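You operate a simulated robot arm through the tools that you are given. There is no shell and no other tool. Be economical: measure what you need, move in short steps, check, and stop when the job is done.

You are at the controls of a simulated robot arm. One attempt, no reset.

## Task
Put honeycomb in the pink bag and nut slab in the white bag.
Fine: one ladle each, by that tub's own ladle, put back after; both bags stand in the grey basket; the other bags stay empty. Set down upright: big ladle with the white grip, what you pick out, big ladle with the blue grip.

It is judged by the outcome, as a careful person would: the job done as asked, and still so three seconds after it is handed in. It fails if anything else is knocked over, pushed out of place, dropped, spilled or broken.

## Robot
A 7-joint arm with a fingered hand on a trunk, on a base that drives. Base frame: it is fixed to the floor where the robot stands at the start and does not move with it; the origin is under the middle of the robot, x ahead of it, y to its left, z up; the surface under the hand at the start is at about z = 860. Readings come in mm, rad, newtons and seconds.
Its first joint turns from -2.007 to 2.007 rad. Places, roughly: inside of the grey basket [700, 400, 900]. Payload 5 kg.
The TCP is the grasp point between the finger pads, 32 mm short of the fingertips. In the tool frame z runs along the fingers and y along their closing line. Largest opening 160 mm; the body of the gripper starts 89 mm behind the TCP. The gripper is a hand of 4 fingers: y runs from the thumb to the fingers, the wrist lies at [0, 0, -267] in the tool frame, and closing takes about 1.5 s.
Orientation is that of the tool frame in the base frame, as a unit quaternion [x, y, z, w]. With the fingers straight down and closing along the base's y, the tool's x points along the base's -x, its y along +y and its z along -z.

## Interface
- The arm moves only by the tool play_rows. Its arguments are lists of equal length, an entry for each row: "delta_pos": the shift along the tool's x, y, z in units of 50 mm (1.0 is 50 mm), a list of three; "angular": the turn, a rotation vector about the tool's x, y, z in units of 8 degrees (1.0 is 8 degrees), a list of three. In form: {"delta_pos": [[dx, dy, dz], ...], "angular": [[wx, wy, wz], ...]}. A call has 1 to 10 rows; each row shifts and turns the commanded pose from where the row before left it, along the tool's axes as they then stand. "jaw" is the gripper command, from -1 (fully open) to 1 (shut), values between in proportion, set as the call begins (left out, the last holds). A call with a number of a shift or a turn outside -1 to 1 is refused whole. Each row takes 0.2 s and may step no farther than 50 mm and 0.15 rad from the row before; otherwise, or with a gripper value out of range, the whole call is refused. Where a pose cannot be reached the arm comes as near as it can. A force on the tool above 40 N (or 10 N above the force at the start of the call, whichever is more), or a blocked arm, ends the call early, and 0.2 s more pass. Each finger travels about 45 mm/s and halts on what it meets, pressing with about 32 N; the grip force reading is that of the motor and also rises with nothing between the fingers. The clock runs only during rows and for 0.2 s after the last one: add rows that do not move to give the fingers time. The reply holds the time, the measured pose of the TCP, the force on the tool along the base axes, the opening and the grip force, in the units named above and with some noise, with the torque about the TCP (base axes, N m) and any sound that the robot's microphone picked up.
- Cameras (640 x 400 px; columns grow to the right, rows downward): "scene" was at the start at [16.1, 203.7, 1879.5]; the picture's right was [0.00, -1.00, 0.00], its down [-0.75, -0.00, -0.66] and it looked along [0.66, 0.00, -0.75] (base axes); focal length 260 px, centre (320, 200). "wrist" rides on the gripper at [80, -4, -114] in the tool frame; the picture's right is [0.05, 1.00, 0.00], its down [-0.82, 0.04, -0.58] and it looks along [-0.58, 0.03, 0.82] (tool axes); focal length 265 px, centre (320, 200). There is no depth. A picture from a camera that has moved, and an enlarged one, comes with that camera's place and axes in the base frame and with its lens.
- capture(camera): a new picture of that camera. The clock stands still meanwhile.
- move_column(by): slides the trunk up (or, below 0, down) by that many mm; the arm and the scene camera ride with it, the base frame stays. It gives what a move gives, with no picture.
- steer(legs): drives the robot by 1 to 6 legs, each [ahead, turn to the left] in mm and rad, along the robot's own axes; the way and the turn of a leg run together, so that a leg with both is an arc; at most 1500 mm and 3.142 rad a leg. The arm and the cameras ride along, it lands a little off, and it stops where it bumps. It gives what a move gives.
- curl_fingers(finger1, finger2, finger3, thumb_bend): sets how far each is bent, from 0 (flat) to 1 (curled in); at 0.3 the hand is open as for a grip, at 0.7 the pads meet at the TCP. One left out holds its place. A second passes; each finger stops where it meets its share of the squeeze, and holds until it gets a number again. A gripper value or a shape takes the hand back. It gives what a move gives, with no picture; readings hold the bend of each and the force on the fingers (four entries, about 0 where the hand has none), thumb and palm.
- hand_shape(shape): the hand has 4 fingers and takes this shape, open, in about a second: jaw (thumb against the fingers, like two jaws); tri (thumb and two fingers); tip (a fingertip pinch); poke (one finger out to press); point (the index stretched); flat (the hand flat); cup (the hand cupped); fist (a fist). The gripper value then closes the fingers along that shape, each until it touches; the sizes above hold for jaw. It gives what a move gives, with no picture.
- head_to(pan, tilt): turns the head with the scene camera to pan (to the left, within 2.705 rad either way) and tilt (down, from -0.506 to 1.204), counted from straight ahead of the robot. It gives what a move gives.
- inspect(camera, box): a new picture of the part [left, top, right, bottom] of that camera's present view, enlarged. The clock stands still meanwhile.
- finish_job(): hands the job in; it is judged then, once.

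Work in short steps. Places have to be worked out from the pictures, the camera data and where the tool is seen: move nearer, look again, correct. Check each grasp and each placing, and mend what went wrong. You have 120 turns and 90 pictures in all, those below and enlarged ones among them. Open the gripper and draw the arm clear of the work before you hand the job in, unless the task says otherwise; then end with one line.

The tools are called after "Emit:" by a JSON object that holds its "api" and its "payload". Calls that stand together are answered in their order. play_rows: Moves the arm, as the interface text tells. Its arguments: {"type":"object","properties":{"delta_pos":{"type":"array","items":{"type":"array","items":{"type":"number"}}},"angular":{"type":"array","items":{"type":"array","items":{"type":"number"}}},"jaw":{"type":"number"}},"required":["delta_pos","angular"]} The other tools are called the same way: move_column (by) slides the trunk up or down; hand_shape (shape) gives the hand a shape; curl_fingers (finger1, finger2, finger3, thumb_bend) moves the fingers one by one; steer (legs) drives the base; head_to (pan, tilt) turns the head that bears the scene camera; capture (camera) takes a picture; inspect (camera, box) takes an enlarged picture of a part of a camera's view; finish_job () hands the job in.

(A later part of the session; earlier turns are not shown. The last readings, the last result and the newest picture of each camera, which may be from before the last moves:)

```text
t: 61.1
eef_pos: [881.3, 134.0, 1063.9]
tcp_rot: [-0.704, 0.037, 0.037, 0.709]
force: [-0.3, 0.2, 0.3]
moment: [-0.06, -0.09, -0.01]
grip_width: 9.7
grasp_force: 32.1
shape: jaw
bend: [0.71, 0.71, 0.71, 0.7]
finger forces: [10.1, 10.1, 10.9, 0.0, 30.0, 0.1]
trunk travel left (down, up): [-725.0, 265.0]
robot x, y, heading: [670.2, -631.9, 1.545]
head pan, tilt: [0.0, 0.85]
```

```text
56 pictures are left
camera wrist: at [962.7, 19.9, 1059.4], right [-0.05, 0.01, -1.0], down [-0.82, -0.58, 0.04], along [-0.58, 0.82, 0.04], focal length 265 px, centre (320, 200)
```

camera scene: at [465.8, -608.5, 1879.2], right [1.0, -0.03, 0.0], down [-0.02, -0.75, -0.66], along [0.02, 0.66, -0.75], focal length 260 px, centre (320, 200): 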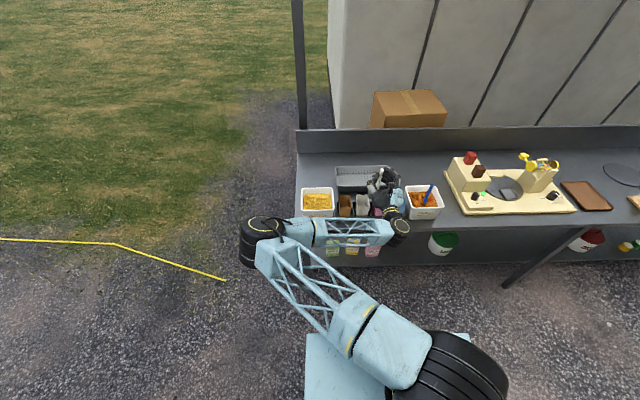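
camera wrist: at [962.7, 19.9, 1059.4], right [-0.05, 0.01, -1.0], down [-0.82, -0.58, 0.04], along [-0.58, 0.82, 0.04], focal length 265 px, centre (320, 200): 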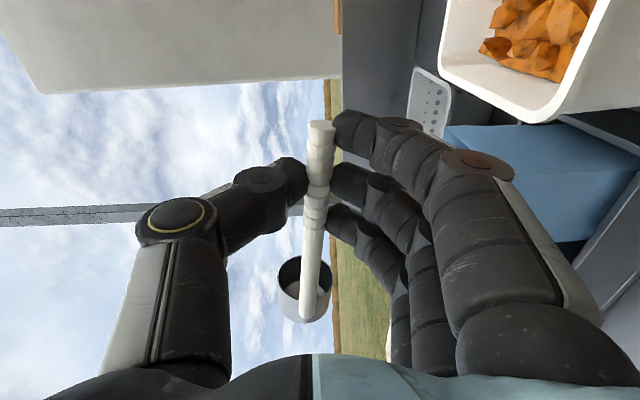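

The cup is empty. I'll rise 150 mm and roll the ladle back upright.

Emit:
{"api": "play_rows", "payload": {"delta_pos": [[-0.1, -0.99, 0], [-0.1, -0.99, 0], [-0.1, -0.99, 0], [0, 0, 0], [0, 0, 0], [0, 0, 0], [0, 0, 0], [0, 0, 0], [0, 0, 0], [0, 0, 0]], "angular": [[0, 0, 0], [0, 0, 0], [0, 0, 0], [0, 0, -1], [0, 0, -1], [0, 0, -1], [0, 0, -1], [0, 0, -1], [0, 0, -1], [0, 0, -1]]}}

Emit:
{"api": "play_rows", "payload": {"delta_pos": [[0, 0, 0], [0, 0, 0], [0, 0, 0], [0, 0, 0], [0, 0, 0], [0, 0, 0]], "angular": [[0, 0, -1], [0, 0, -1], [0, 0, -1], [0, 0, -1], [0, 0, -1], [0, 0, 0]]}}

Emit:
{"api": "capture", "payload": {"camera": "wrist"}}

```text
t: 63.3
eef_pos: [883.4, 132.8, 1216.7]
tcp_rot: [-0.638, -0.296, -0.301, 0.644]
force: [0.8, 0.1, -0.5]
moment: [-0.03, -0.1, 0.03]
grip_width: 9.8
grasp_force: 32.3
shape: jaw
bend: [0.71, 0.71, 0.71, 0.7]
finger forces: [10.2, 9.8, 10.1, 0.1, 29.2, 0.1]
trunk travel left (down, up): [-725.0, 265.0]
robot x, y, heading: [672.1, -632.9, 1.542]
head pan, tilt: [0.0, 0.85]
```

```text
t: 64.4
eef_pos: [872.8, 147.3, 1284.1]
tcp_rot: [-0.51, -0.417, -0.481, 0.578]
force: [1.2, -1.9, -1.2]
moment: [-0.06, -0.03, 0.0]
grip_width: 9.6
grasp_force: 31.7
shape: jaw
bend: [0.71, 0.71, 0.71, 0.7]
finger forces: [10.6, 9.8, 9.8, 0.1, 29.5, 0.0]
trunk travel left (down, up): [-725.0, 265.0]
robot x, y, heading: [669.8, -632.3, 1.538]
head pan, tilt: [0.0, 0.85]
stopped in row 5: the arm was blocked; the commanded pose is now the measured one
```

```text
55 pictures are left
camera wrist: at [883.2, 24.2, 1348.3], right [0.99, 0.01, -0.14], down [-0.12, -0.46, -0.88], along [-0.07, 0.89, -0.46], focal length 265 px, centre (320, 200)
```

wrist: 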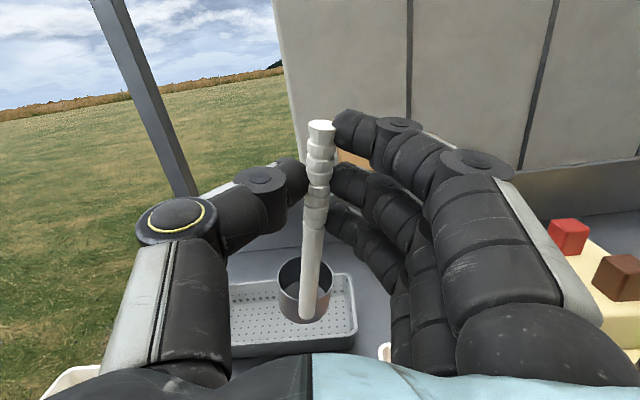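

The arm blocked near a joint limit, and the ladle is still held, about 10° off upright. I'll move left where the pose was comfortable before levelling.

Emit:
{"api": "play_rows", "payload": {"delta_pos": [[0, -0.5, 0.2], [0, -0.7, 0.2], [0, -0.8, 0.2], [0, -0.8, 0], [0, -0.8, 0], [0, -0.8, 0], [0, 0, 0]], "angular": [[0, 0, 0], [0, 0, 0], [0, 0, 0], [0, 0, 0], [0, 0, 0], [0, 0, 0], [0, 0, 0]]}}

Emit:
{"api": "capture", "payload": {"camera": "scene"}}

```text
t: 66.0
eef_pos: [654.5, 172.3, 1322.8]
tcp_rot: [-0.51, -0.422, -0.481, 0.576]
force: [0.5, -0.1, -0.5]
moment: [-0.06, -0.02, 0.04]
grip_width: 9.8
grasp_force: 31.8
shape: jaw
bend: [0.71, 0.71, 0.71, 0.7]
finger forces: [10.6, 9.7, 9.7, 0.0, 29.5, 0.0]
trunk travel left (down, up): [-725.0, 265.0]
robot x, y, heading: [670.2, -632.0, 1.54]
head pan, tilt: [0.0, 0.85]
```

```text
54 pictures are left
camera scene: at [466.1, -608.2, 1879.2], right [1.0, -0.03, 0.0], down [-0.02, -0.75, -0.66], along [0.02, 0.66, -0.75], focal length 260 px, centre (320, 200)
```

scene: 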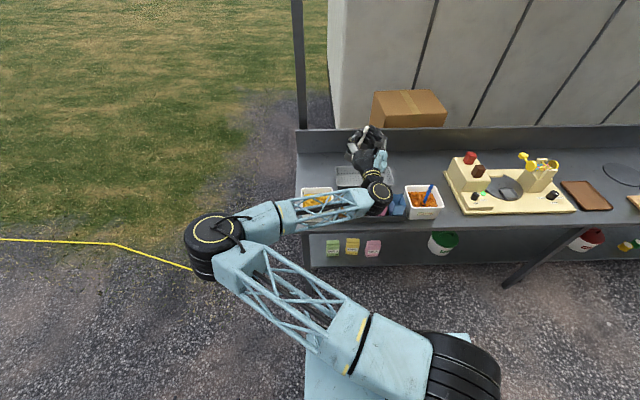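

I'll level the ladle with the computed correction, then read the pose.

Emit:
{"api": "play_rows", "payload": {"delta_pos": [[0, 0, 0], [0, 0, 0], [0, 0, 0], [0, 0, 0]], "angular": [[-0.01, -0.3, -0.44], [-0.02, -0.3, -0.44], [-0.02, -0.3, -0.43], [0, 0, 0]]}}

```text
t: 67.0
eef_pos: [654.6, 173.5, 1321.9]
tcp_rot: [-0.509, -0.434, -0.484, 0.564]
force: [-0.1, 0.3, -1.1]
moment: [-0.04, -0.02, 0.03]
grip_width: 9.6
grasp_force: 32.0
shape: jaw
bend: [0.71, 0.71, 0.71, 0.7]
finger forces: [10.6, 9.7, 9.8, 0.1, 29.6, 0.1]
out of reach, approached as far as the arm can: row 2, 3
trunk travel left (down, up): [-725.0, 265.0]
robot x, y, heading: [672.9, -632.2, 1.54]
head pan, tilt: [0.0, 0.85]
```

Levelling is limited at this height. I'll move left and lower toward the tub-side pose that worked before, then retry.

Emit:
{"api": "play_rows", "payload": {"delta_pos": [[-0.3, -0.5, 0], [-0.4, -0.6, 0], [-0.4, -0.6, 0], [-0.4, -0.6, 0], [-0.4, -0.6, 0], [-0.3, -0.5, 0], [0, 0, 0], [0, 0, 0], [0, 0, 0], [0, 0, 0]], "angular": [[0, 0, 0], [0, 0, 0], [0, 0, 0], [0, 0, 0], [0, 0, 0], [0, 0, 0], [-0.01, -0.3, -0.44], [-0.02, -0.3, -0.44], [-0.02, -0.3, -0.43], [0, 0, 0]]}}

```text
t: 69.2
eef_pos: [469.8, 183.5, 1240.0]
tcp_rot: [0.498, 0.512, 0.502, -0.488]
force: [-0.2, -0.2, 0.3]
moment: [-0.02, -0.01, 0.02]
grip_width: 9.9
grasp_force: 31.8
shape: jaw
bend: [0.71, 0.71, 0.71, 0.7]
finger forces: [10.7, 9.6, 9.5, 0.0, 29.4, 0.0]
trunk travel left (down, up): [-725.0, 265.0]
robot x, y, heading: [669.8, -636.7, 1.543]
head pan, tilt: [0.0, 0.85]
```

Level again. I'll align to the original grasp column (484, 165) and come down to just above the food.

Emit:
{"api": "play_rows", "payload": {"delta_pos": [[0, 0.15, -0.18], [0, 0.15, -0.18], [-0.5, 0, 0], [-0.7, 0, 0], [-0.7, 0, 0], [-0.4, 0, 0], [0, 0, 0]], "angular": [[0, 0.1, 0.1], [0, 0.09, 0.09], [0, 0, 0], [0, 0, 0], [0, 0, 0], [0, 0, 0], [0, 0, 0]]}}

Emit:
{"api": "capture", "payload": {"camera": "wrist"}}

```text
t: 70.8
eef_pos: [485.3, 164.0, 1127.5]
tcp_rot: [0.498, 0.498, 0.503, -0.501]
force: [0.4, -0.2, -0.8]
moment: [-0.02, 0.01, 0.0]
grip_width: 9.7
grasp_force: 32.1
shape: jaw
bend: [0.71, 0.71, 0.71, 0.7]
finger forces: [10.7, 9.6, 9.5, 0.0, 29.4, 0.0]
trunk travel left (down, up): [-725.0, 265.0]
robot x, y, heading: [671.6, -632.6, 1.544]
head pan, tilt: [0.0, 0.85]
```

```text
53 pictures are left
camera wrist: at [480.8, 50.8, 1208.3], right [1.0, 0.0, 0.05], down [0.04, -0.57, -0.82], along [0.03, 0.82, -0.57], focal length 265 px, centre (320, 200)
```

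wrist: 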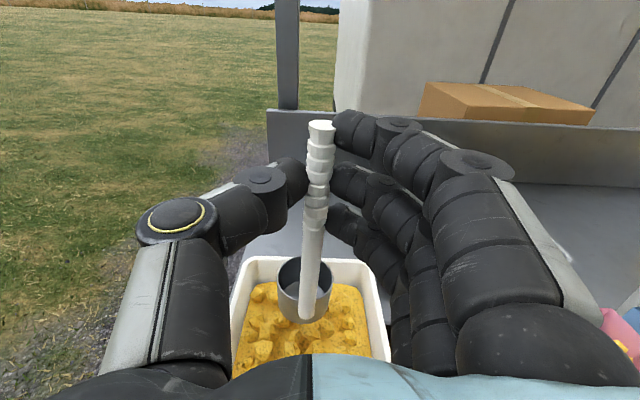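

The cup is over its own tub in the original spot. Lowering slowly the remaining 106 mm.

Emit:
{"api": "play_rows", "payload": {"delta_pos": [[-0.25, 0, 0], [-0.25, 0, 0], [-0.25, 0, 0], [-0.25, 0, 0], [-0.25, 0, 0], [-0.25, 0, 0], [-0.25, 0, 0], [-0.2, 0, 0], [-0.16, 0, 0], [0, 0, 0]], "angular": [[0, 0, 0], [0, 0, 0], [0, 0, 0], [0, 0, 0], [0, 0, 0], [0, 0, 0], [0, 0, 0], [0, 0, 0], [0, 0, 0], [0, 0, 0]]}}

Emit:
{"api": "capture", "payload": {"camera": "wrist"}}

```text
t: 73.0
eef_pos: [487.0, 166.1, 1022.8]
tcp_rot: [0.499, 0.498, 0.503, -0.5]
force: [0.6, 0.2, -1.2]
moment: [-0.02, 0.0, 0.01]
grip_width: 9.7
grasp_force: 32.1
shape: jaw
bend: [0.71, 0.71, 0.71, 0.7]
finger forces: [10.6, 9.7, 9.4, 0.0, 29.3, 0.1]
trunk travel left (down, up): [-725.0, 265.0]
robot x, y, heading: [671.6, -636.1, 1.54]
head pan, tilt: [0.0, 0.85]
```

```text
52 pictures are left
camera wrist: at [482.5, 52.1, 1102.1], right [1.0, 0.0, 0.05], down [0.04, -0.57, -0.82], along [0.03, 0.82, -0.57], focal length 265 px, centre (320, 200)
```

wrist: 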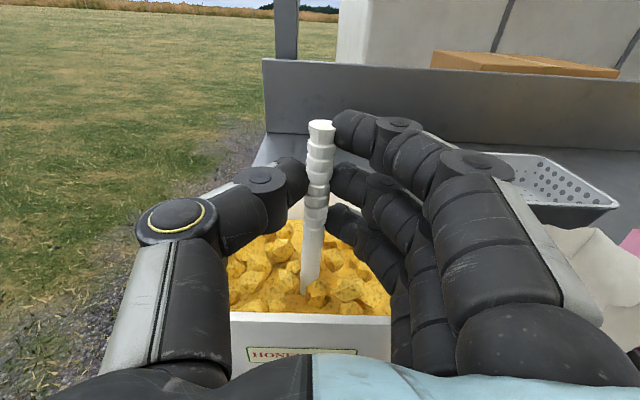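

It's back at the original depth. I'll lower a last 2 mm and open the fingers gently.

Emit:
{"api": "play_rows", "payload": {"delta_pos": [[-0.04, 0, 0], [0, 0, 0]], "angular": [[0, 0, 0], [0, 0, 0]]}}

Emit:
{"api": "play_rows", "payload": {"delta_pos": [[0, 0, 0], [0, 0, 0], [0, 0, 0], [0, 0, 0], [0, 0, 0], [0, 0, 0], [0, 0, 0]], "angular": [[0, 0, 0], [0, 0, 0], [0, 0, 0], [0, 0, 0], [0, 0, 0], [0, 0, 0], [0, 0, 0]], "jaw": -0.3}}

Emit:
{"api": "capture", "payload": {"camera": "wrist"}}

```text
t: 73.6
eef_pos: [485.2, 166.5, 1021.6]
tcp_rot: [0.498, 0.498, 0.503, -0.501]
force: [-0.9, -1.8, 10.5]
moment: [0.2, -0.08, 0.03]
grip_width: 9.9
grasp_force: 32.4
shape: jaw
bend: [0.71, 0.71, 0.71, 0.7]
finger forces: [10.9, 9.4, 10.2, 0.1, 30.2, 0.0]
trunk travel left (down, up): [-725.0, 265.0]
robot x, y, heading: [673.4, -635.4, 1.541]
head pan, tilt: [0.0, 0.85]
```

```text
t: 75.2
eef_pos: [486.1, 166.9, 1018.4]
tcp_rot: [0.499, 0.498, 0.503, -0.5]
force: [0.4, -0.1, 0.4]
moment: [0.02, 0.01, 0.0]
grip_width: 103.5
grasp_force: 0.0
shape: jaw
bend: [0.7, 0.7, 0.7, 0.67]
finger forces: [0.0, 0.1, 0.0, 0.1, 0.0, 0.1]
trunk travel left (down, up): [-725.0, 265.0]
robot x, y, heading: [671.5, -632.3, 1.543]
head pan, tilt: [0.0, 0.85]
```

```text
51 pictures are left
camera wrist: at [481.9, 52.3, 1100.0], right [1.0, 0.0, 0.05], down [0.04, -0.57, -0.82], along [0.03, 0.82, -0.57], focal length 265 px, centre (320, 200)
```

wrist: 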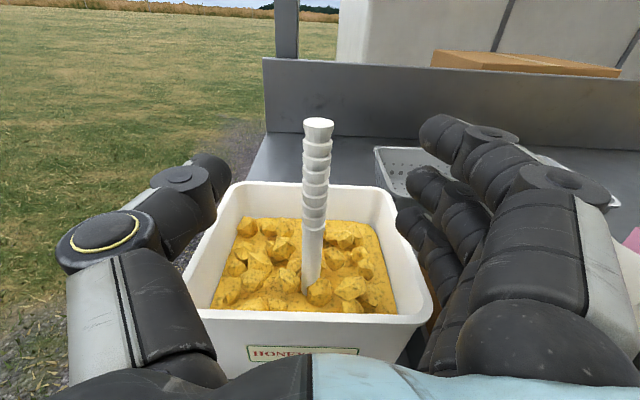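

The white-grip ladle stands upright in its tub. I'll draw the hand straight back clear of it, then rise.

Emit:
{"api": "play_rows", "payload": {"delta_pos": [[0, 0, -0.4], [0, 0, -0.6], [0, 0, -0.7], [0, 0, -0.7], [0.7, 0, 0], [0.9, 0, 0], [0.9, 0, 0], [0.9, 0, 0], [0.8, 0, 0], [0, 0, 0]], "angular": [[0, 0, 0], [0, 0, 0], [0, 0, 0], [0, 0, 0], [0, 0, 0], [0, 0, 0], [0, 0, 0], [0, 0, 0], [0, 0, 0], [0, 0, 0]]}}

Emit:
{"api": "steer", "payload": {"legs": [[0, -1.543], [390, 0], [0, 1.571]]}}

Emit:
{"api": "capture", "payload": {"camera": "scene"}}

```text
t: 77.4
eef_pos: [483.4, 42.1, 1229.2]
tcp_rot: [0.499, 0.499, 0.502, -0.5]
force: [0.0, -0.2, 0.0]
moment: [0.01, -0.01, 0.01]
grip_width: 103.7
grasp_force: 0.1
shape: jaw
bend: [0.7, 0.7, 0.7, 0.67]
finger forces: [0.1, 0.1, 0.1, 0.1, 0.0, 0.0]
trunk travel left (down, up): [-725.0, 265.0]
robot x, y, heading: [670.8, -635.8, 1.539]
head pan, tilt: [0.0, 0.85]
```

```text
t: 87.9
eef_pos: [866.0, 30.2, 1230.9]
tcp_rot: [-0.497, -0.5, -0.502, 0.502]
force: [0.5, -0.2, -0.5]
moment: [-0.03, 0.0, 0.02]
grip_width: 103.5
grasp_force: 0.0
shape: jaw
bend: [0.7, 0.7, 0.7, 0.67]
finger forces: [0.0, 0.0, 0.1, 0.0, 0.1, 0.0]
trunk travel left (down, up): [-725.0, 265.0]
robot x, y, heading: [1057.0, -643.7, 1.545]
head pan, tilt: [0.0, 0.85]
```

```text
50 pictures are left
camera scene: at [852.3, -622.2, 1879.1], right [1.0, -0.02, 0.0], down [-0.02, -0.75, -0.66], along [0.02, 0.66, -0.75], focal length 260 px, centre (320, 200)
```

scene: 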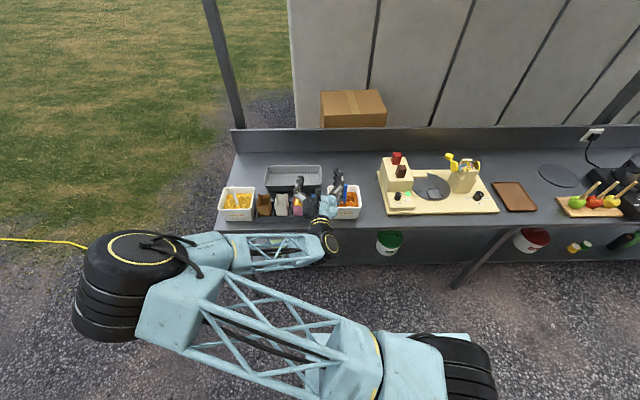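

The robot is well placed. I'll move to x≈984 at y≈35, open fully, lower to grip height and look.

Emit:
{"api": "play_rows", "payload": {"delta_pos": [[0, 0.8, 0], [0, 0.8, 0], [0, 0.76, 0.1], [-0.6, 0, 0], [-0.9, 0, 0], [-0.9, 0, 0], [-0.9, 0, 0], [-0.9, 0, 0], [0, 0, 0]], "angular": [[0, 0, 0], [0, 0, 0], [0, 0, 0], [0, 0, 0], [0, 0, 0], [0, 0, 0], [0, 0, 0], [0, 0, 0], [0, 0, 0]], "jaw": -1}}

Emit:
{"api": "capture", "payload": {"camera": "wrist"}}

Emit:
{"api": "inspect", "payload": {"camera": "scene", "box": [210, 160, 370, 230]}}

```text
t: 89.9
eef_pos: [981.9, 38.4, 1018.7]
tcp_rot: [-0.497, -0.499, -0.502, 0.502]
force: [0.3, 0.3, 0.5]
moment: [0.0, -0.01, 0.02]
grip_width: 159.6
grasp_force: 0.1
shape: jaw
bend: [0.3, 0.3, 0.3, 0.3]
finger forces: [0.1, 0.1, 0.1, 0.1, 0.0, 0.0]
trunk travel left (down, up): [-725.0, 265.0]
robot x, y, heading: [1059.2, -646.4, 1.552]
head pan, tilt: [0.0, 0.85]
```

```text
49 pictures are left
camera wrist: at [980.7, -75.8, 1099.1], right [1.0, 0.0, 0.05], down [0.05, -0.57, -0.82], along [0.03, 0.82, -0.57], focal length 265 px, centre (320, 200)
```

wrist: 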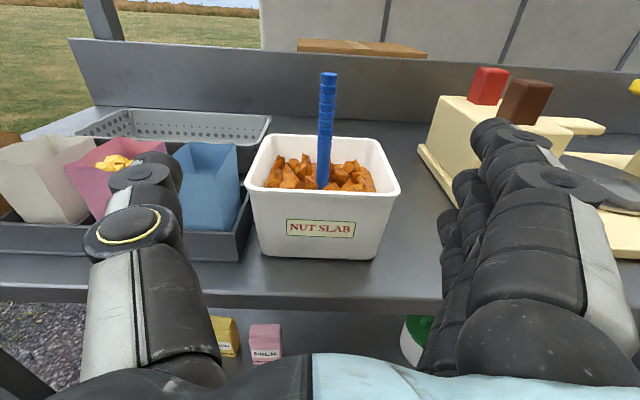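

```text
4.00 times, centred on (290, 195) of scene
camera zoom: at [852.4, -621.9, 1879.2], right [1.0, -0.02, 0.0], down [-0.02, -0.75, -0.66], along [0.02, 0.66, -0.75], focal length 1039 px, centre (440, 220)
```

zoom: 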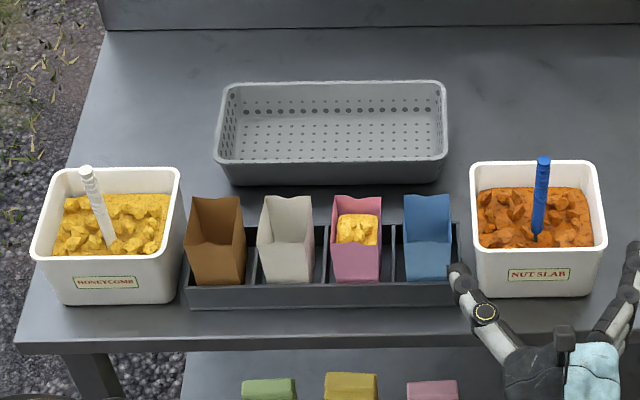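

The pink bag holds its heap of honeycomb and everything else is in place. The blue handle is at about x 989, y 186; moving in to TCP y≈164 and centring.

Emit:
{"api": "play_rows", "payload": {"delta_pos": [[0, 0.13, 0.4], [0, 0, 0.6], [0, 0, 0.7], [0, 0, 0.6], [0, 0, 0.2], [0, 0, 0]], "angular": [[0, 0, 0], [0, 0, 0], [0, 0, 0], [0, 0, 0], [0, 0, 0], [0, 0, 0]]}}

Emit:
{"api": "capture", "payload": {"camera": "wrist"}}

```text
t: 91.3
eef_pos: [988.5, 160.9, 1020.9]
tcp_rot: [-0.496, -0.501, -0.5, 0.503]
force: [1.1, 0.0, 0.0]
moment: [0.03, -0.02, -0.01]
grip_width: 160.1
grasp_force: 0.1
shape: jaw
bend: [0.3, 0.3, 0.3, 0.3]
finger forces: [0.1, 0.1, 0.1, 0.0, 0.0, 0.1]
trunk travel left (down, up): [-725.0, 265.0]
robot x, y, heading: [1060.9, -643.0, 1.544]
head pan, tilt: [0.0, 0.85]
```

```text
47 pictures are left
camera wrist: at [985.5, 47.1, 1101.0], right [1.0, 0.0, 0.05], down [0.05, -0.57, -0.82], along [0.03, 0.82, -0.57], focal length 265 px, centre (320, 200)
```

wrist: 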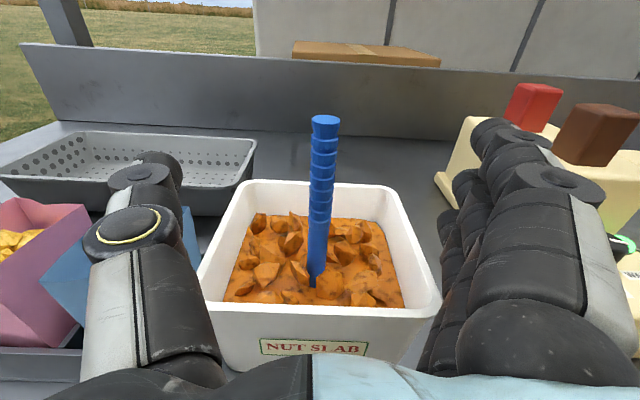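

The handle sits just as the white one did at its good grasp. Closing.

Emit:
{"api": "play_rows", "payload": {"delta_pos": [[0, 0, 0], [0, 0, 0], [0, 0, 0], [0, 0, 0], [0, 0, 0], [0, 0, 0], [0, 0, 0], [0, 0, 0], [0, 0, 0], [0, 0, 0]], "angular": [[0, 0, 0], [0, 0, 0], [0, 0, 0], [0, 0, 0], [0, 0, 0], [0, 0, 0], [0, 0, 0], [0, 0, 0], [0, 0, 0], [0, 0, 0]], "jaw": 1}}

```text
t: 93.5
eef_pos: [988.6, 161.5, 1021.3]
tcp_rot: [-0.498, -0.5, -0.501, 0.501]
force: [0.8, 0.5, 1.2]
moment: [0.03, -0.03, -0.02]
grip_width: 7.1
grasp_force: 32.3
shape: jaw
bend: [0.7, 0.71, 0.71, 0.7]
finger forces: [8.5, 8.6, 8.4, 0.1, 25.2, 0.1]
trunk travel left (down, up): [-725.0, 265.0]
robot x, y, heading: [1058.6, -642.3, 1.548]
head pan, tilt: [0.0, 0.85]
```

Gripped by all three fingers and thumb. Lifting straight up to about z 1200.

Emit:
{"api": "play_rows", "payload": {"delta_pos": [[0.3, 0, 0], [0.4, 0, 0], [0.5, 0, 0], [0.5, 0, 0], [0.5, 0, 0], [0.5, 0, 0], [0.5, 0, 0], [0.4, 0, 0], [0, 0, 0]], "angular": [[0, 0, 0], [0, 0, 0], [0, 0, 0], [0, 0, 0], [0, 0, 0], [0, 0, 0], [0, 0, 0], [0, 0, 0], [0, 0, 0]]}}

Emit:
{"api": "capture", "payload": {"camera": "wrist"}}

Emit:
{"api": "inspect", "payload": {"camera": "scene", "box": [250, 140, 400, 230]}}

```text
t: 95.5
eef_pos: [991.7, 159.8, 1199.6]
tcp_rot: [0.497, 0.499, 0.502, -0.502]
force: [1.4, -0.2, -0.6]
moment: [-0.03, -0.01, 0.02]
grip_width: 6.9
grasp_force: 31.5
shape: jaw
bend: [0.7, 0.71, 0.71, 0.7]
finger forces: [8.2, 8.4, 8.5, 0.1, 25.3, 0.1]
trunk travel left (down, up): [-725.0, 265.0]
robot x, y, heading: [1059.4, -644.3, 1.552]
head pan, tilt: [0.0, 0.85]
```

```text
46 pictures are left
camera wrist: at [989.3, 45.4, 1281.6], right [1.0, 0.0, 0.05], down [0.05, -0.57, -0.82], along [0.03, 0.82, -0.57], focal length 265 px, centre (320, 200)
```

wrist: 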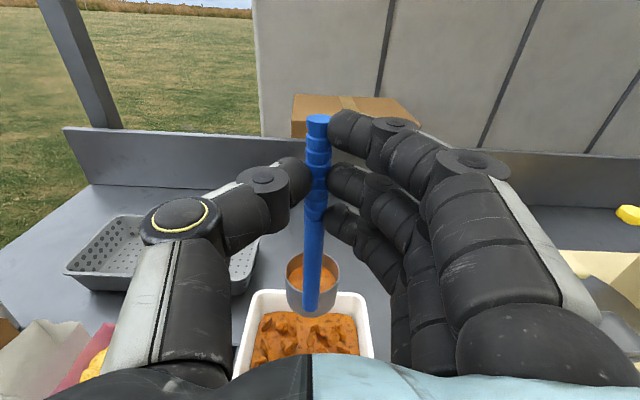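

```text
4.27 times, centred on (325, 185) of scene
camera zoom: at [852.4, -621.8, 1879.1], right [1.0, -0.02, 0.0], down [-0.02, -0.75, -0.66], along [0.02, 0.66, -0.75], focal length 1108 px, centre (299, 264)
```

zoom: 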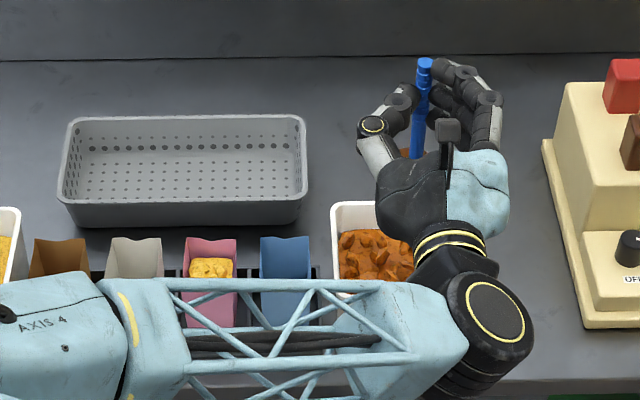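

A full ladle of nut slab. The white mouth centres near (694, 180). I'll carry the cup smoothly to the pour start at (660, 134, 1200), well above all rims.

Emit:
{"api": "play_rows", "payload": {"delta_pos": [[0, -0.3, 0], [0, -0.5, -0.1], [0, -0.7, -0.1], [0, -0.9, -0.1], [0, -0.9, -0.1], [0, -0.9, -0.12], [0, -0.9, 0], [0, -0.8, 0], [0, -0.5, 0], [0, -0.24, 0]], "angular": [[0, 0, 0], [0, 0, 0], [0, 0, 0], [0, 0, 0], [0, 0, 0], [0, 0, 0], [0, 0, 0], [0, 0, 0], [0, 0, 0], [0, 0, 0]]}}

Emit:
{"api": "inspect", "payload": {"camera": "scene", "box": [200, 140, 350, 230]}}

```text
t: 97.7
eef_pos: [657.4, 133.8, 1201.9]
tcp_rot: [-0.497, -0.5, -0.502, 0.502]
force: [0.7, 0.7, -1.7]
moment: [-0.03, -0.03, 0.03]
grip_width: 6.7
grasp_force: 31.9
shape: jaw
bend: [0.7, 0.71, 0.71, 0.7]
finger forces: [7.9, 8.1, 8.3, 0.0, 24.5, 0.0]
trunk travel left (down, up): [-725.0, 265.0]
robot x, y, heading: [1059.3, -649.3, 1.546]
head pan, tilt: [0.0, 0.85]
```

```text
4.27 times, centred on (275, 185) of scene
camera zoom: at [852.1, -622.1, 1879.1], right [1.0, -0.02, 0.0], down [-0.02, -0.75, -0.66], along [0.02, 0.66, -0.75], focal length 1108 px, centre (512, 264)
```

zoom: 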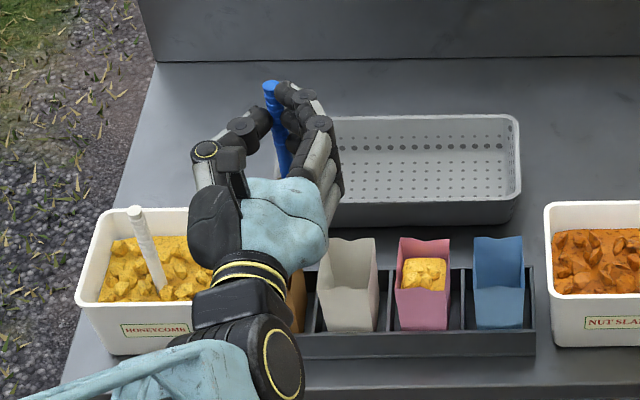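

In position. Tilting to 40° while sliding and lowering so the lip comes over the white mouth.

Emit:
{"api": "play_rows", "payload": {"delta_pos": [[-0.134, 0.158, 0], [-0.123, 0.167, 0], [-0.111, 0.175, 0], [-0.098, 0.182, 0], [-0.085, 0.189, 0], [-0.072, 0.194, 0], [-0.058, 0.199, 0], [-0.044, 0.202, 0], [-0.03, 0.205, 0], [-0.016, 0.207, 0]], "angular": [[0, 0, 0.5], [0, 0, 0.5], [0, 0, 0.5], [0, 0, 0.5], [0, 0, 0.5], [0, 0, 0.5], [0, 0, 0.5], [0, 0, 0.5], [0, 0, 0.5], [0, 0, 0.5]]}}

Emit:
{"api": "inspect", "payload": {"camera": "scene", "box": [220, 150, 340, 230]}}

Emit:
{"api": "capture", "payload": {"camera": "wrist"}}

```text
t: 99.9
eef_pos: [738.1, 133.0, 1133.0]
tcp_rot: [-0.638, -0.298, -0.299, 0.643]
force: [-0.8, 0.4, -1.2]
moment: [-0.05, -0.04, 0.0]
grip_width: 6.6
grasp_force: 31.3
shape: jaw
bend: [0.7, 0.71, 0.71, 0.7]
finger forces: [7.9, 7.8, 8.9, 0.0, 24.0, 0.0]
trunk travel left (down, up): [-725.0, 265.0]
robot x, y, heading: [1060.3, -647.1, 1.548]
head pan, tilt: [0.0, 0.85]
```

```text
5.00 times, centred on (280, 190) of scene
camera zoom: at [852.6, -621.5, 1879.2], right [1.0, -0.02, 0.0], down [-0.02, -0.75, -0.66], along [0.02, 0.66, -0.75], focal length 1299 px, centre (520, 250)
```

zoom: 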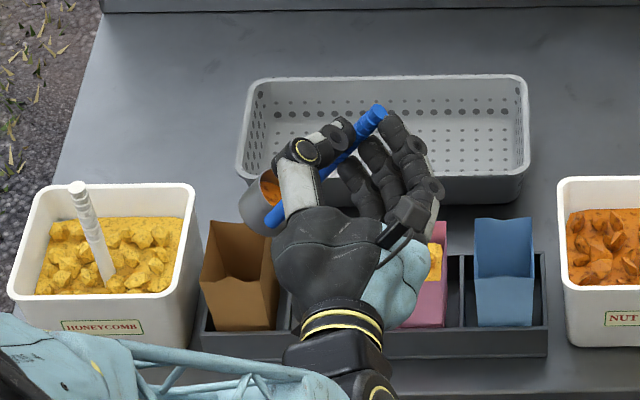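

```text
42 pictures are left
camera wrist: at [788.9, 19.3, 1197.4], right [0.8, 0.01, -0.6], down [-0.49, -0.57, -0.66], along [-0.35, 0.82, -0.46], focal length 265 px, centre (320, 200)
```

wrist: 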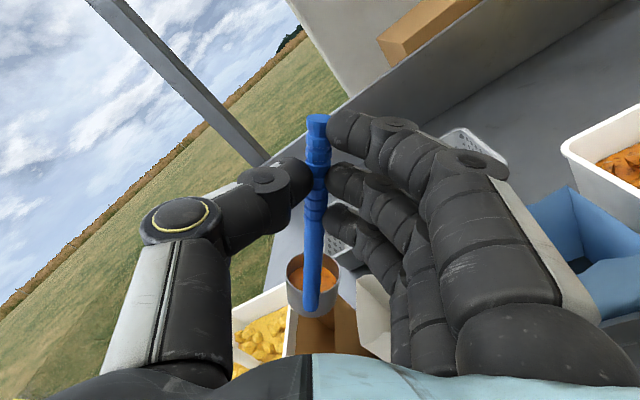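

The cup tracks the model (rim about (668, 179)) and nothing has spilled. Continuing the tilt to 72° over the white mouth.

Emit:
{"api": "play_rows", "payload": {"delta_pos": [[-0.01, 0.191, 0], [0.004, 0.191, 0], [0.003, 0.191, 0], [0.016, 0.19, 0], [0.016, 0.191, 0], [0.029, 0.19, 0], [0.029, 0.17, 0], [0.04, 0.167, 0]], "angular": [[0, 0, 0.5], [0, 0, 0.5], [0, 0, 0.5], [0, 0, 0.5], [0, 0, 0.5], [0, 0, 0.5], [0, 0, 0.5], [0, 0, 0.5]]}}

Emit:
{"api": "inspect", "payload": {"camera": "scene", "box": [220, 150, 340, 230]}}

```text
t: 101.7
eef_pos: [786.7, 133.3, 1078.2]
tcp_rot: [-0.696, -0.111, -0.109, 0.7]
force: [-0.3, -0.7, -1.1]
moment: [-0.01, -0.08, -0.02]
grip_width: 6.4
grasp_force: 32.1
shape: jaw
bend: [0.7, 0.71, 0.71, 0.7]
finger forces: [8.0, 7.7, 9.2, 0.0, 23.6, 0.1]
trunk travel left (down, up): [-725.0, 265.0]
robot x, y, heading: [1056.3, -644.5, 1.546]
head pan, tilt: [0.0, 0.85]
```

```text
5.00 times, centred on (280, 190) of scene
camera zoom: at [852.5, -621.6, 1879.2], right [1.0, -0.02, 0.0], down [-0.02, -0.75, -0.66], along [0.02, 0.66, -0.75], focal length 1299 px, centre (520, 250)
```

zoom: 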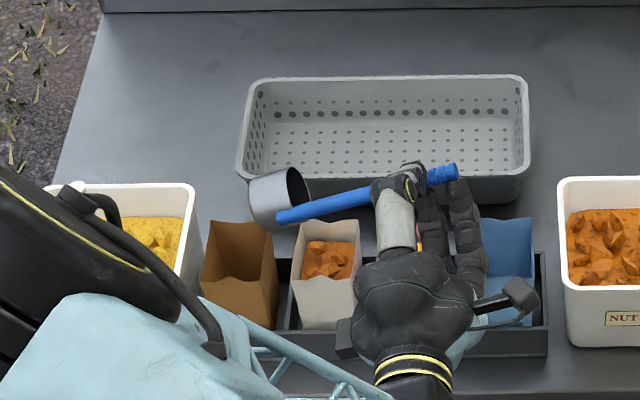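

Nut slab is in the white bag. I'll check with the wrist camera that the cup is empty and see where the elbow is.

Emit:
{"api": "inspect", "payload": {"camera": "wrist", "box": [240, 210, 400, 330]}}

Emit:
{"api": "capture", "payload": {"camera": "scene"}}

```text
3.33 times, centred on (320, 270) of wrist
camera zoom: at [863.5, 20.8, 1105.5], right [0.36, 0.01, -0.93], down [-0.76, -0.58, -0.3], along [-0.54, 0.82, -0.2], focal length 885 px, centre (320, -33)
```

zoom: 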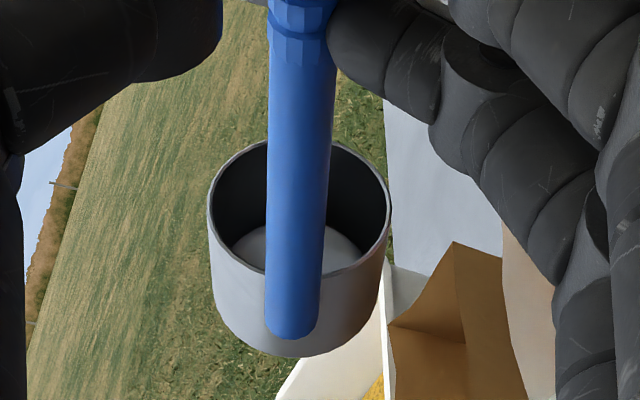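

```text
39 pictures are left
camera scene: at [852.5, -621.6, 1879.2], right [1.0, -0.02, 0.0], down [-0.02, -0.75, -0.66], along [0.02, 0.66, -0.75], focal length 260 px, centre (320, 200)
```

scene: 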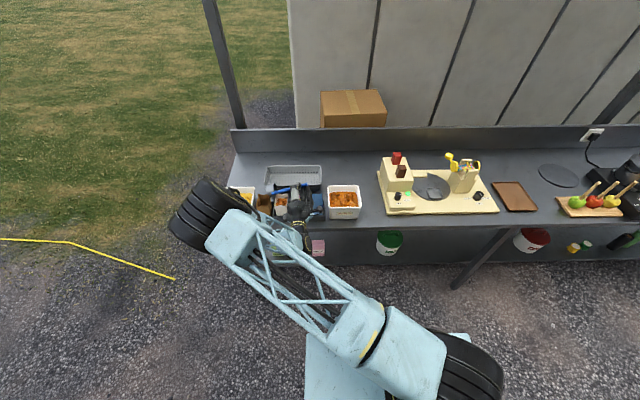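

The cup is empty. Rising 125 mm first, then rolling upright in place.

Emit:
{"api": "play_rows", "payload": {"delta_pos": [[0.26, -0.79, 0], [0.26, -0.79, 0], [0.26, -0.79, 0], [0, 0, 0], [0, 0, 0], [0, 0, 0], [0, 0, 0], [0, 0, 0], [0, 0, 0], [0, 0, 0]], "angular": [[0, 0, 0], [0, 0, 0], [0, 0, 0], [0, 0, -1], [0, 0, -1], [0, 0, -1], [0, 0, -1], [0, 0, -1], [0, 0, -1], [0, 0, -1]]}}

Emit:
{"api": "play_rows", "payload": {"delta_pos": [[0, 0, 0], [0, 0, 0], [0, 0, 0]], "angular": [[0, 0, -1], [0, 0, -1], [0, 0, 0]]}}

```text
t: 103.9
eef_pos: [786.5, 132.5, 1203.3]
tcp_rot: [-0.561, -0.426, -0.427, 0.567]
force: [-0.3, 1.2, -0.6]
moment: [-0.05, -0.07, 0.0]
grip_width: 6.6
grasp_force: 32.1
shape: jaw
bend: [0.7, 0.71, 0.71, 0.7]
finger forces: [8.0, 7.4, 8.3, 0.0, 23.5, 0.1]
trunk travel left (down, up): [-725.0, 265.0]
robot x, y, heading: [1058.9, -644.0, 1.547]
head pan, tilt: [0.0, 0.85]
```

```text
t: 104.7
eef_pos: [787.7, 132.0, 1204.0]
tcp_rot: [0.497, 0.5, 0.501, -0.501]
force: [-1.0, -0.5, -0.6]
moment: [-0.01, -0.01, -0.02]
grip_width: 6.4
grasp_force: 32.3
shape: jaw
bend: [0.7, 0.71, 0.71, 0.7]
finger forces: [8.2, 7.2, 8.1, 0.0, 23.6, 0.0]
trunk travel left (down, up): [-725.0, 265.0]
robot x, y, heading: [1057.4, -644.8, 1.547]
head pan, tilt: [0.0, 0.85]
```

Upright. Carrying it back to above its own tub at (989, 161).

Emit:
{"api": "play_rows", "payload": {"delta_pos": [[0, 0.4, 0], [0, 0.7, 0.1], [0, 0.8, 0.1], [0, 0.8, 0.2], [0, 0.8, 0.18], [0, 0.53, 0], [-0.5, 0, 0], [-0.7, 0, 0], [-0.4, 0, 0], [0, 0, 0]], "angular": [[0, 0, 0], [0, 0, 0], [0, 0, 0], [0, 0, 0], [0, 0, 0], [0, 0, 0], [0, 0, 0], [0, 0, 0], [0, 0, 0], [0, 0, 0]]}}

Emit:
{"api": "capture", "payload": {"camera": "wrist"}}

```text
t: 106.9
eef_pos: [985.3, 164.2, 1123.8]
tcp_rot: [0.497, 0.499, 0.502, -0.502]
force: [-0.3, 0.6, -0.7]
moment: [-0.03, -0.02, 0.01]
grip_width: 6.5
grasp_force: 32.1
shape: jaw
bend: [0.7, 0.71, 0.71, 0.7]
finger forces: [7.6, 7.2, 7.9, 0.0, 22.6, 0.1]
trunk travel left (down, up): [-725.0, 265.0]
robot x, y, heading: [1061.1, -646.8, 1.551]
head pan, tilt: [0.0, 0.85]
```

```text
38 pictures are left
camera wrist: at [982.7, 49.4, 1204.1], right [1.0, 0.0, 0.05], down [0.05, -0.57, -0.82], along [0.03, 0.82, -0.57], focal length 265 px, centre (320, 200)
```

wrist: 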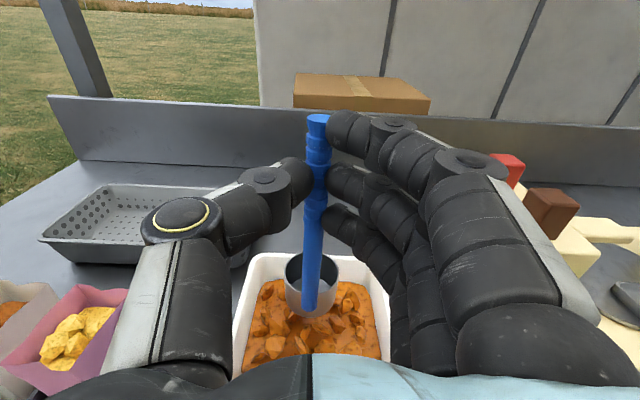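

Just 4 mm left of the original column. I'll correct that and lower slowly into the tub.

Emit:
{"api": "play_rows", "payload": {"delta_pos": [[-0.25, 0.07, -0.05], [-0.25, 0, 0], [-0.25, 0, 0], [-0.25, 0, 0], [-0.25, 0, 0], [-0.25, 0, 0], [-0.25, 0, 0], [-0.2, 0, 0], [-0.08, 0, 0], [0, 0, 0]], "angular": [[0, 0, 0], [0, 0, 0], [0, 0, 0], [0, 0, 0], [0, 0, 0], [0, 0, 0], [0, 0, 0], [0, 0, 0], [0, 0, 0], [0, 0, 0]]}}

Emit:
{"api": "capture", "payload": {"camera": "wrist"}}

```text
t: 109.1
eef_pos: [994.5, 162.4, 1021.4]
tcp_rot: [-0.498, -0.5, -0.501, 0.501]
force: [0.5, -0.2, 0.9]
moment: [0.02, -0.01, 0.0]
grip_width: 6.2
grasp_force: 31.9
shape: jaw
bend: [0.7, 0.71, 0.71, 0.7]
finger forces: [7.8, 7.2, 7.9, 0.0, 22.7, 0.1]
trunk travel left (down, up): [-725.0, 265.0]
robot x, y, heading: [1055.5, -645.6, 1.552]
head pan, tilt: [0.0, 0.85]
```

```text
37 pictures are left
camera wrist: at [990.5, 47.8, 1102.0], right [1.0, 0.0, 0.05], down [0.05, -0.57, -0.82], along [0.03, 0.82, -0.57], focal length 265 px, centre (320, 200)
```

wrist: 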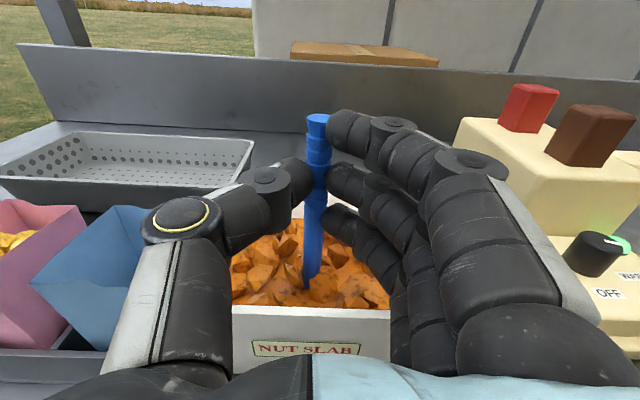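

Nearly at depth. Lowering in 1.5 mm steps until it touches bottom, then opening.

Emit:
{"api": "play_rows", "payload": {"delta_pos": [[-0.03, 0, 0], [0, 0, 0]], "angular": [[0, 0, 0], [0, 0, 0]]}}

Emit:
{"api": "play_rows", "payload": {"delta_pos": [[0, 0, 0], [0, 0, 0], [0, 0, 0], [0, 0, 0], [0, 0, 0], [0, 0, 0], [0, 0, 0]], "angular": [[0, 0, 0], [0, 0, 0], [0, 0, 0], [0, 0, 0], [0, 0, 0], [0, 0, 0], [0, 0, 0]], "jaw": -0.3}}

Emit:
{"api": "capture", "payload": {"camera": "wrist"}}

```text
t: 109.7
eef_pos: [992.4, 159.5, 1021.7]
tcp_rot: [-0.496, -0.499, -0.502, 0.502]
force: [-1.0, -1.1, 5.9]
moment: [0.17, -0.02, -0.01]
grip_width: 6.2
grasp_force: 31.5
shape: jaw
bend: [0.71, 0.71, 0.71, 0.7]
finger forces: [9.2, 7.2, 7.5, 0.0, 23.5, 0.0]
trunk travel left (down, up): [-725.0, 265.0]
robot x, y, heading: [1058.1, -646.3, 1.552]
head pan, tilt: [0.0, 0.85]
```

```text
t: 111.3
eef_pos: [994.4, 160.6, 1019.1]
tcp_rot: [-0.497, -0.499, -0.502, 0.502]
force: [0.2, 0.1, -0.2]
moment: [0.02, -0.02, 0.02]
grip_width: 103.4
grasp_force: 0.0
shape: jaw
bend: [0.7, 0.7, 0.7, 0.67]
finger forces: [0.0, 0.0, 0.0, 0.1, 0.1, 0.0]
trunk travel left (down, up): [-725.0, 265.0]
robot x, y, heading: [1061.3, -646.8, 1.547]
head pan, tilt: [0.0, 0.85]
```

```text
36 pictures are left
camera wrist: at [990.0, 46.7, 1100.5], right [1.0, 0.0, 0.05], down [0.05, -0.57, -0.82], along [0.03, 0.82, -0.57], focal length 265 px, centre (320, 200)
```

wrist: 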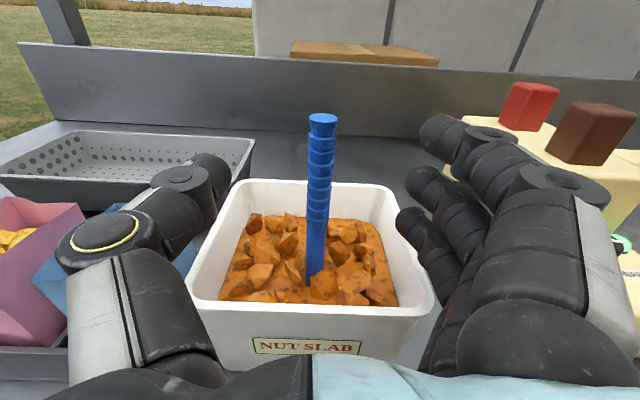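

The blue-grip ladle stands upright. I'll draw back, rise clear, then drive 240 mm closer so the basket is reachable with the hand pointing down.

Emit:
{"api": "play_rows", "payload": {"delta_pos": [[0, 0, -0.4], [0, 0, -0.6], [0, 0, -0.7], [0, 0, -0.7], [0.7, 0, 0], [0.9, 0, 0], [0.9, 0, 0], [0.9, 0, 0], [0.9, 0, 0], [0.6, 0, 0]], "angular": [[0, 0, 0], [0, 0, 0], [0, 0, 0], [0, 0, 0], [0, 0, 0], [0, 0, 0], [0, 0, 0], [0, 0, 0], [0, 0, 0], [0, 0, 0]], "jaw": -1}}

Emit:
{"api": "steer", "payload": {"legs": [[230, 0]]}}

Emit:
{"api": "play_rows", "payload": {"delta_pos": [[0, -0.6, 0], [0, -0.6, 0], [0, -0.6, 0], [0, -0.6, 0], [0, 0, 0], [0, 0, 0], [0, 0, 0], [0, 0, 0], [0, 0, 0], [0, 0, 0]], "angular": [[0, 0, 0], [0, 0, 0], [0, 0, 0], [0, 0, 0], [0, 0, 1], [0, 0, 1], [0, 0, 1], [0, 0, 1], [0, 0, 1], [0, 0, 1]]}}

```text
t: 113.5
eef_pos: [994.4, 40.3, 1263.1]
tcp_rot: [-0.497, -0.5, -0.5, 0.502]
force: [-0.2, 0.5, -1.6]
moment: [-0.01, 0.01, 0.01]
grip_width: 160.1
grasp_force: 0.0
shape: jaw
bend: [0.3, 0.3, 0.3, 0.3]
finger forces: [0.1, 0.0, 0.0, 0.1, 0.0, 0.0]
trunk travel left (down, up): [-725.0, 265.0]
robot x, y, heading: [1059.4, -645.0, 1.55]
head pan, tilt: [0.0, 0.85]
```

```text
t: 115.3
eef_pos: [996.1, 273.5, 1261.6]
tcp_rot: [-0.496, -0.5, -0.501, 0.503]
force: [-0.4, 0.6, -1.3]
moment: [0.01, 0.03, -0.02]
grip_width: 160.0
grasp_force: 0.1
shape: jaw
bend: [0.3, 0.3, 0.3, 0.3]
finger forces: [0.0, 0.1, 0.1, 0.0, 0.0, 0.1]
trunk travel left (down, up): [-725.0, 265.0]
robot x, y, heading: [1067.7, -410.9, 1.544]
head pan, tilt: [0.0, 0.85]
```

```text
t: 117.5
eef_pos: [877.0, 273.0, 1261.9]
tcp_rot: [-0.657, -0.255, -0.253, 0.663]
force: [0.1, 0.4, 0.1]
moment: [-0.01, 0.01, -0.03]
grip_width: 160.0
grasp_force: 0.1
shape: jaw
bend: [0.3, 0.3, 0.3, 0.3]
finger forces: [0.0, 0.0, 0.0, 0.0, 0.0, 0.0]
trunk travel left (down, up): [-725.0, 265.0]
robot x, y, heading: [1066.1, -414.1, 1.552]
head pan, tilt: [0.0, 0.85]
```

Roll is halfway. I'll finish it, then pitch the hand down so it points straight down, closing along y with the camera at the +x side.

Emit:
{"api": "play_rows", "payload": {"delta_pos": [[0, 0, 0], [0, 0, 0], [0, 0, 0], [0, 0, 0], [0, 0, 0], [0, 0, 0]], "angular": [[0, 0, 1], [0, 0, 1], [0, 0, 1], [0, 0, 1], [0, 0, 1], [0, 0, 0.25]]}}

Emit:
{"api": "play_rows", "payload": {"delta_pos": [[0, 0, 0], [0, 0, 0], [0, 0, 0], [0, 0, 0], [0, 0, 0], [0, 0, 0], [0, 0, 0], [0, 0, 0], [0, 0, 0], [0, 0, 0]], "angular": [[-1, 0, 0], [-1, 0, 0], [-1, 0, 0], [-1, 0, 0], [-1, 0, 0], [-1, 0, 0], [-1, 0, 0], [-1, 0, 0], [-1, 0, 0], [-1, 0, 0]]}}

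Emit:
{"api": "play_rows", "payload": {"delta_pos": [[0, 0, 0], [0, 0, 0], [0, 0, 0]], "angular": [[-1, 0, 0], [-0.25, 0, 0], [0, 0, 0]]}}

Emit:
{"api": "capture", "payload": {"camera": "wrist"}}

Emit:
{"api": "capture", "payload": {"camera": "scene"}}

```text
t: 118.9
eef_pos: [876.6, 271.5, 1262.6]
tcp_rot: [-0.705, -0.002, 0.003, 0.709]
force: [0.6, -0.4, 0.5]
moment: [0.0, 0.01, -0.01]
grip_width: 159.6
grasp_force: 0.1
shape: jaw
bend: [0.3, 0.3, 0.3, 0.3]
finger forces: [0.0, 0.1, 0.0, 0.0, 0.1, 0.0]
trunk travel left (down, up): [-725.0, 265.0]
robot x, y, heading: [1061.2, -411.8, 1.548]
head pan, tilt: [0.0, 0.85]
```

```text
t: 121.1
eef_pos: [878.8, 273.1, 1261.7]
tcp_rot: [0.996, 0.002, 0.001, -0.09]
force: [0.9, 0.4, -0.8]
moment: [-0.01, 0.01, 0.02]
grip_width: 159.7
grasp_force: 0.2
shape: jaw
bend: [0.3, 0.3, 0.3, 0.3]
finger forces: [0.1, 0.0, 0.0, 0.0, 0.0, 0.0]
trunk travel left (down, up): [-725.0, 265.0]
robot x, y, heading: [1065.6, -415.1, 1.544]
head pan, tilt: [0.0, 0.85]
```

```text
t: 121.9
eef_pos: [878.3, 273.2, 1261.6]
tcp_rot: [1.0, 0.003, 0.001, -0.003]
force: [-0.7, -0.8, 0.8]
moment: [-0.01, 0.04, 0.02]
grip_width: 159.8
grasp_force: 0.1
shape: jaw
bend: [0.3, 0.3, 0.3, 0.3]
finger forces: [0.0, 0.0, 0.0, 0.0, 0.0, 0.0]
trunk travel left (down, up): [-725.0, 265.0]
robot x, y, heading: [1063.6, -414.8, 1.548]
head pan, tilt: [0.0, 0.85]
```

```text
35 pictures are left
camera wrist: at [958.7, 276.8, 1377.0], right [0.06, -1.0, -0.01], down [-0.82, -0.05, 0.57], along [-0.57, -0.03, -0.82], focal length 265 px, centre (320, 200)
```

wrist: 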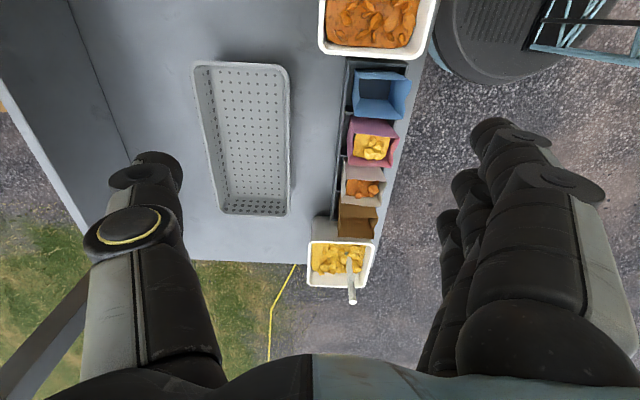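

```text
34 pictures are left
camera scene: at [857.5, -389.8, 1879.1], right [1.0, -0.02, 0.0], down [-0.02, -0.75, -0.66], along [0.01, 0.66, -0.75], focal length 260 px, centre (320, 200)
```

scene: 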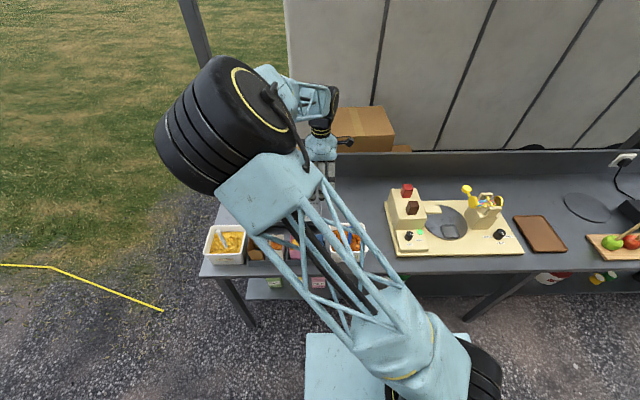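

A good top view of the bags, tray and basket. I'll enlarge it to measure the pink bag's walls and the gaps.

Emit:
{"api": "inspect", "payload": {"camera": "wrist", "box": [190, 50, 430, 250]}}

Emit:
{"api": "inspect", "payload": {"camera": "wrist", "box": [320, 105, 430, 215]}}

```text
2.00 times, centred on (310, 150) of wrist
camera zoom: at [958.7, 276.8, 1377.0], right [0.06, -1.0, -0.01], down [-0.82, -0.05, 0.57], along [-0.57, -0.03, -0.82], focal length 531 px, centre (340, 300)
```

zoom: 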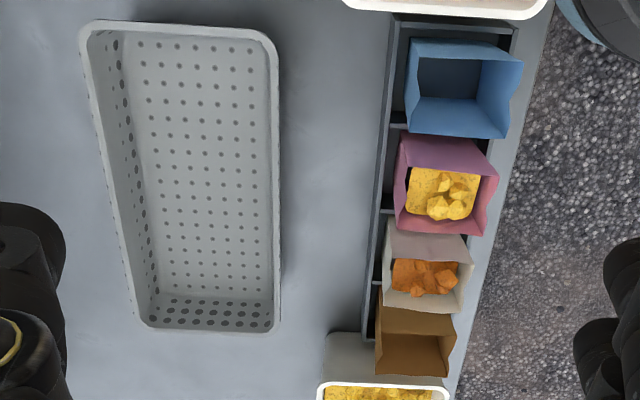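

```text
3.64 times, centred on (375, 160) of wrist
camera zoom: at [958.7, 276.8, 1377.0], right [0.06, -1.0, -0.01], down [-0.82, -0.05, 0.57], along [-0.57, -0.03, -0.82], focal length 965 px, centre (120, 346)
```

zoom: 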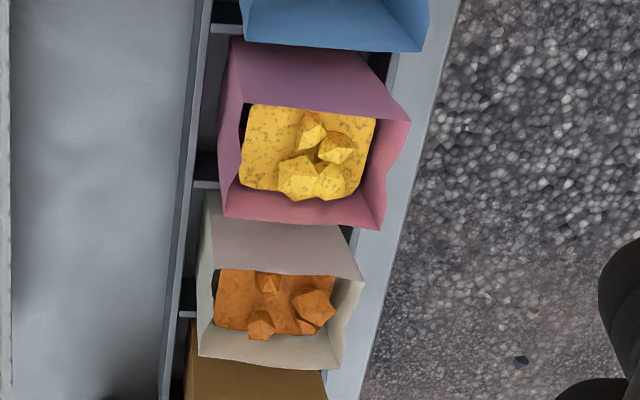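

The pink bag spans about x 754–808 and y 144–217. The basket spans about x 620–888 and y 325–465. I'll come over the pink bag at z≈1100 and look again.

Emit:
{"api": "play_rows", "payload": {"delta_pos": [[-0.65, 0.62, 0], [-0.65, 0.62, 0], [-0.65, 0.62, 0], [0, 0, 0.8], [0, 0, 0.8], [0, 0, 0.8], [0, 0, 0.8], [0, 0, 0]], "angular": [[0, 0, 0], [0, 0, 0], [0, 0, 0], [0, 0, 0], [0, 0, 0], [0, 0, 0], [0, 0, 0], [0, 0, 0]]}}

Emit:
{"api": "capture", "payload": {"camera": "wrist"}}

```text
t: 123.7
eef_pos: [782.0, 178.9, 1101.5]
tcp_rot: [1.0, 0.003, 0.001, -0.003]
force: [-0.4, 0.0, 0.2]
moment: [0.03, 0.01, -0.01]
grip_width: 159.9
grasp_force: 0.1
shape: jaw
bend: [0.3, 0.3, 0.3, 0.3]
finger forces: [0.0, 0.0, 0.0, 0.0, 0.0, 0.1]
trunk travel left (down, up): [-725.0, 265.0]
robot x, y, heading: [1063.2, -413.5, 1.551]
head pan, tilt: [0.0, 0.85]
```

```text
31 pictures are left
camera wrist: at [862.4, 182.8, 1216.3], right [0.06, -1.0, -0.01], down [-0.82, -0.05, 0.58], along [-0.57, -0.03, -0.82], focal length 265 px, centre (320, 200)
```

wrist: 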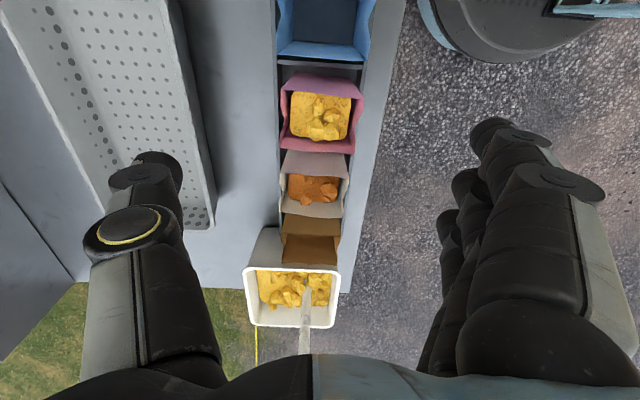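

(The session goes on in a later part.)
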